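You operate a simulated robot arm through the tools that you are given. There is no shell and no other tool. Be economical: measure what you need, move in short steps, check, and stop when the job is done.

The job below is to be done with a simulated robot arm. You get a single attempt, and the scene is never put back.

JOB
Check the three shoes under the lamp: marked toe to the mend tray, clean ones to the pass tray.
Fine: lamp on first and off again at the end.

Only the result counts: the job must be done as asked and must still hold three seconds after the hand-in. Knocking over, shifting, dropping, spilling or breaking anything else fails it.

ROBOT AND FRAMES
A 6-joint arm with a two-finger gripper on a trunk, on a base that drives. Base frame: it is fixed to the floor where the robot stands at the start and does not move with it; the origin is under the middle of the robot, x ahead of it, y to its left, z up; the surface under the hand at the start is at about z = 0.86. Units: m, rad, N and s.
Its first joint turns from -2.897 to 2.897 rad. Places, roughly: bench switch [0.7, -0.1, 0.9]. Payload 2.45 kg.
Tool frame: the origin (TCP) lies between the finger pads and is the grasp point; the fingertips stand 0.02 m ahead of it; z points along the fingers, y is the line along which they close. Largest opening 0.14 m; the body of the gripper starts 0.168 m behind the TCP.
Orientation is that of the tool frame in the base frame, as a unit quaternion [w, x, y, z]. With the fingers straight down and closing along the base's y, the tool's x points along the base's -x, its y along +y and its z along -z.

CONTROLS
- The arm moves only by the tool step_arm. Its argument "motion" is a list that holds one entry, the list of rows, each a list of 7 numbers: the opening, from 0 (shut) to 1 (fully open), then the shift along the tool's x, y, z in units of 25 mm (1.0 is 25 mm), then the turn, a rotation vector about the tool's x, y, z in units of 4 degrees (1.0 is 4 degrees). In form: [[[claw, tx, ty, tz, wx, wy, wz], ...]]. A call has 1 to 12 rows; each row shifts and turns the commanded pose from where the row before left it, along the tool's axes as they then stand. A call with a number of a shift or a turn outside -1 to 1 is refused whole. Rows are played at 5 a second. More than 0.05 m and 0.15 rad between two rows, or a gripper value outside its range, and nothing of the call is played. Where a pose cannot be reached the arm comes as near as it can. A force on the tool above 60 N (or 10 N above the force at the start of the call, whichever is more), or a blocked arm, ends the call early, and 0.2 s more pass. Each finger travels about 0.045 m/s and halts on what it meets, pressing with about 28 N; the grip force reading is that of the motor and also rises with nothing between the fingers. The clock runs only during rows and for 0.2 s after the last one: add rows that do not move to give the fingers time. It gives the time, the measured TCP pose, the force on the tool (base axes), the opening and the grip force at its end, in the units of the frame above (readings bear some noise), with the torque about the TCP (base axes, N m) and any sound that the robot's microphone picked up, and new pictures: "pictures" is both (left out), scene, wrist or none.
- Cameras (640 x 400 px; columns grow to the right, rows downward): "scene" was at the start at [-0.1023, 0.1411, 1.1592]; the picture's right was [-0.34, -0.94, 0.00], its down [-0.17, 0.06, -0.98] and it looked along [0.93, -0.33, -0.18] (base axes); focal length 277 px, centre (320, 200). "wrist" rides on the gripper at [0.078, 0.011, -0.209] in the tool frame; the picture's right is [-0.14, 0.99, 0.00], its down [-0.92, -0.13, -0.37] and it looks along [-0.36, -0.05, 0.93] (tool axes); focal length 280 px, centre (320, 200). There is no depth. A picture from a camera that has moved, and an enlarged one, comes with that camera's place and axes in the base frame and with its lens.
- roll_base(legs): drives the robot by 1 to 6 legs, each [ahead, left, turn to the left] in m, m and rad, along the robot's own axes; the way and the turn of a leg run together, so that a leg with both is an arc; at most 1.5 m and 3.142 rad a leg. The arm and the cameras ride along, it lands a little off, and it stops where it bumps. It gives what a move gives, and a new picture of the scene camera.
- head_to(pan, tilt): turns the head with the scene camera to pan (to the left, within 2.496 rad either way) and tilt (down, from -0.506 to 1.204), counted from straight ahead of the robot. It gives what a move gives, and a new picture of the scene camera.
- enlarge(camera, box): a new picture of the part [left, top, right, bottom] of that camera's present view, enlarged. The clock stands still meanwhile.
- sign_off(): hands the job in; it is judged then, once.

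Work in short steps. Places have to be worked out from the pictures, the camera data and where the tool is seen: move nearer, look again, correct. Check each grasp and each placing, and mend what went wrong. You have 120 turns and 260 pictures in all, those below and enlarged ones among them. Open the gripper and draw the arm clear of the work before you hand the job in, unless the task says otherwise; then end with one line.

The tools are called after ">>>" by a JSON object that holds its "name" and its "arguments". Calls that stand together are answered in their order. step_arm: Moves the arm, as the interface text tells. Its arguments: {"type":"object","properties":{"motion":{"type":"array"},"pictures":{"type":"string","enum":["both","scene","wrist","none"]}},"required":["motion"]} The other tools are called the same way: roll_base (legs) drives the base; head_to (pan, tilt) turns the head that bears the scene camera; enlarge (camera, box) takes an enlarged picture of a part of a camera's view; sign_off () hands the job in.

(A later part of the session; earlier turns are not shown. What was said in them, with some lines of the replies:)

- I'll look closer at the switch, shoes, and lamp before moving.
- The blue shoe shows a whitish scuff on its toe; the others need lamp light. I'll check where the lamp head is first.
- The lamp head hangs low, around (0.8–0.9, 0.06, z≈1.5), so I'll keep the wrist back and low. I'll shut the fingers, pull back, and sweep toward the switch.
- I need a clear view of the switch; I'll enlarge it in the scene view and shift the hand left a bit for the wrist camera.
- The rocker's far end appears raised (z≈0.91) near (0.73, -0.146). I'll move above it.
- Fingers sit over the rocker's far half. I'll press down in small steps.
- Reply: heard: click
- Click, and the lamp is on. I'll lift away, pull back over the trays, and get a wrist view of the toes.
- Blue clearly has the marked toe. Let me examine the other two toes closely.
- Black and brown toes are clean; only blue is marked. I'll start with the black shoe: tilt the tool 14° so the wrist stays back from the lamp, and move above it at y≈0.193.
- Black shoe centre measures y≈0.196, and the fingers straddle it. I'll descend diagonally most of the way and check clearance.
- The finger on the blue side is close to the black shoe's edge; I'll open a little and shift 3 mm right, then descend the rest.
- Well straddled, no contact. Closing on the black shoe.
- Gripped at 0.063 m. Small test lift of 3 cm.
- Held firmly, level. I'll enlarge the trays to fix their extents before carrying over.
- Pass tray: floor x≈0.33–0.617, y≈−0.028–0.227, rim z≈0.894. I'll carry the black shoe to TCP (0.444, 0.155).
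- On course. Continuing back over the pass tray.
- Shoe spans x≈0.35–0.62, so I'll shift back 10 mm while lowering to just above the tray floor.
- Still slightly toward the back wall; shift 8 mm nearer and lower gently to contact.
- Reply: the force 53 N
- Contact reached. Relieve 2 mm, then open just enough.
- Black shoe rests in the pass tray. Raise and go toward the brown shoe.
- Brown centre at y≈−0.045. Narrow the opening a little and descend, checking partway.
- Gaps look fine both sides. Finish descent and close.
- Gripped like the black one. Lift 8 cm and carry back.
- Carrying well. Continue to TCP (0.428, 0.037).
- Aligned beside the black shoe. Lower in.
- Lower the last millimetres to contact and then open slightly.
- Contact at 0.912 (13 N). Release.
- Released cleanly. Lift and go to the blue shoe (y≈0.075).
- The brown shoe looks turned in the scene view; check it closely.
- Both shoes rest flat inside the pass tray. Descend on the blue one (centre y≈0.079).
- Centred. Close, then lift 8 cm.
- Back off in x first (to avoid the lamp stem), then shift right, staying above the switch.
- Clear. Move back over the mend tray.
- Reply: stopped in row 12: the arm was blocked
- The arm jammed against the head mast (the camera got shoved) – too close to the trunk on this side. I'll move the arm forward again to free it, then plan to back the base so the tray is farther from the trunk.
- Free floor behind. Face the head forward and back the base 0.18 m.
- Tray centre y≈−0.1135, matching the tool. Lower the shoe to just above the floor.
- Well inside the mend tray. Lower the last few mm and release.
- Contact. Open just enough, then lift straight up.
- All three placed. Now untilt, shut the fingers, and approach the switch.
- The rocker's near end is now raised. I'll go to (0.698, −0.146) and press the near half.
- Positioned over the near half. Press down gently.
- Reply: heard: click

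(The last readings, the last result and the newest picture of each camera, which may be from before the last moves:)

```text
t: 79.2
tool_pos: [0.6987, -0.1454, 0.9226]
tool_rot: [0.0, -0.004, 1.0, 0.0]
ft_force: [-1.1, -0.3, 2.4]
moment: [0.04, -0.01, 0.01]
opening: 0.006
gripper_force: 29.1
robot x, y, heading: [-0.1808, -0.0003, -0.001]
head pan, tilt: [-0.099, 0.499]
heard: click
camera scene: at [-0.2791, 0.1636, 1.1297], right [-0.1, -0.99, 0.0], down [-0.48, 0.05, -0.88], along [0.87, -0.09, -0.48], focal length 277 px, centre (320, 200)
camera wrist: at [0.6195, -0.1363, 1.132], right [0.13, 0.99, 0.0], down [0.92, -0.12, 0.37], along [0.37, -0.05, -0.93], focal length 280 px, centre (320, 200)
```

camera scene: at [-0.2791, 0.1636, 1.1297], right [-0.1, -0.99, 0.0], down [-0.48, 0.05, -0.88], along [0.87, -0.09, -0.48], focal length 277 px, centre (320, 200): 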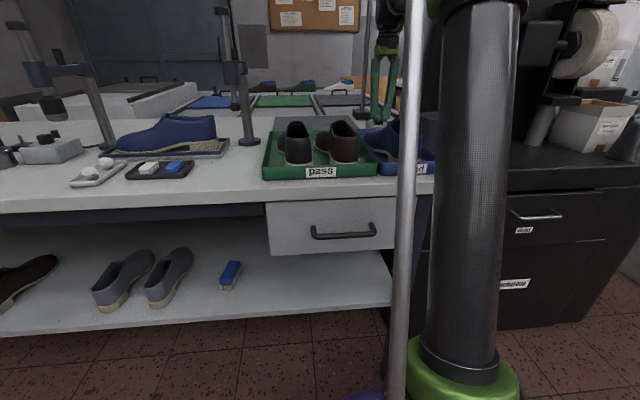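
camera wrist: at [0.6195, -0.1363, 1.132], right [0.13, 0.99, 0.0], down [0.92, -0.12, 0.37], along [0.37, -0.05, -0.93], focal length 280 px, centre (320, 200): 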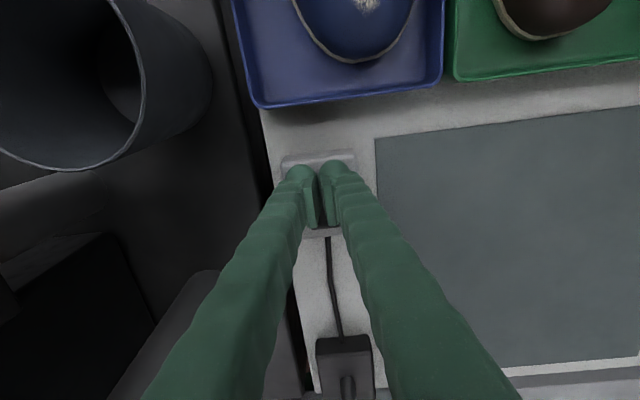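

Lamp is off. Lift straight up, pull clear, and open the gripper.

>>> {"name": "step_arm", "arguments": {"motion": [[[0, 0, 0, -1, 0, 0, 0], [0, 0, 0, -1, 0, 0, 0], [0, 0, 0, -1, 0, 0, 0], [0, 0, 0, -1, 0, 0, 0], [0, 0, 0, -1, 0, 0, 0], [0, 0.9, 0, -1, 0, 0, 0], [0, 0.9, 0.9, -1, 0, 0, 0], [0.5, 0.9, 0.9, 0, 0, 0, 0], [1, 0.9, 0.9, 0, 0, 0, 0], [1, 0, 0.9, 0, 0, 0, 0], [1, 0, 0, 0, 0, 0, 0], [1, 0, 0, 0, 0, 0, 0]]], "pictures": "both"}}

>>> {"name": "enlarge", "arguments": {"camera": "scene", "box": [250, 70, 470, 190]}}

```text
t: 81.8
tool_pos: [0.6066, -0.0567, 1.097]
tool_rot: [0.001, -0.004, 1.0, 0.0]
ft_force: [0.2, 0.8, -0.5]
moment: [0.02, -0.01, 0.02]
opening: 0.1042
gripper_force: 0.0
robot x, y, heading: [-0.1787, -0.0004, 0.004]
head pan, tilt: [-0.099, 0.499]
camera scene: at [-0.279, 0.1636, 1.1297], right [-0.1, -0.99, 0.0], down [-0.48, 0.05, -0.88], along [0.87, -0.09, -0.48], focal length 277 px, centre (320, 200)
camera wrist: at [0.528, -0.0467, 1.3074], right [0.13, 0.99, 0.0], down [0.92, -0.12, 0.37], along [0.37, -0.05, -0.93], focal length 280 px, centre (320, 200)
```

scene: 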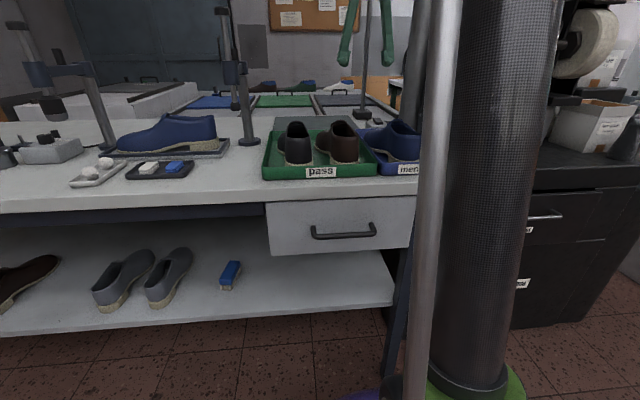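
wrist: 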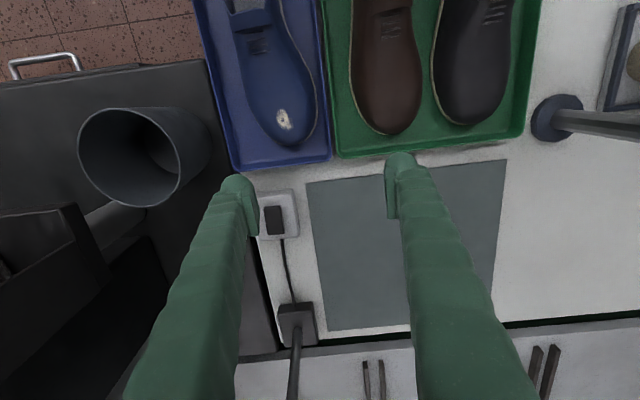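

```text
2.91 times, centred on (360, 130) of scene
camera zoom: at [-0.279, 0.1636, 1.1297], right [-0.1, -0.99, 0.0], down [-0.48, 0.05, -0.88], along [0.87, -0.09, -0.48], focal length 805 px, centre (204, 404)
```

zoom: 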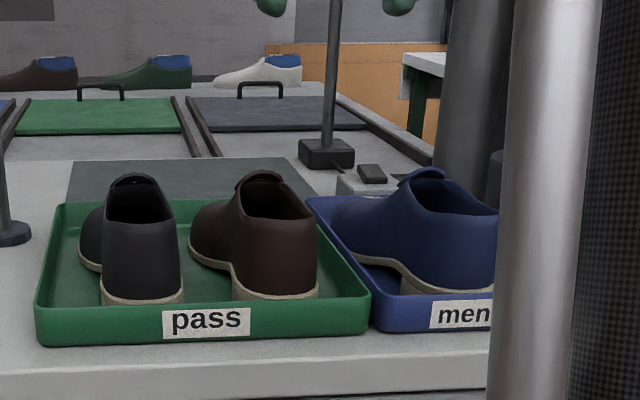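

Blue is in the mend tray, black and brown are in the pass tray, the lamp is off and the arm is clear with the gripper open. Handing in.

>>> {"name": "sign_off", "arguments": {}}

```text
The job is handed in.
```

I checked all three shoes under the lamp: the blue one with the marked toe is in the mend tray, the clean black and brown ones are in the pass tray, and the lamp is off again.
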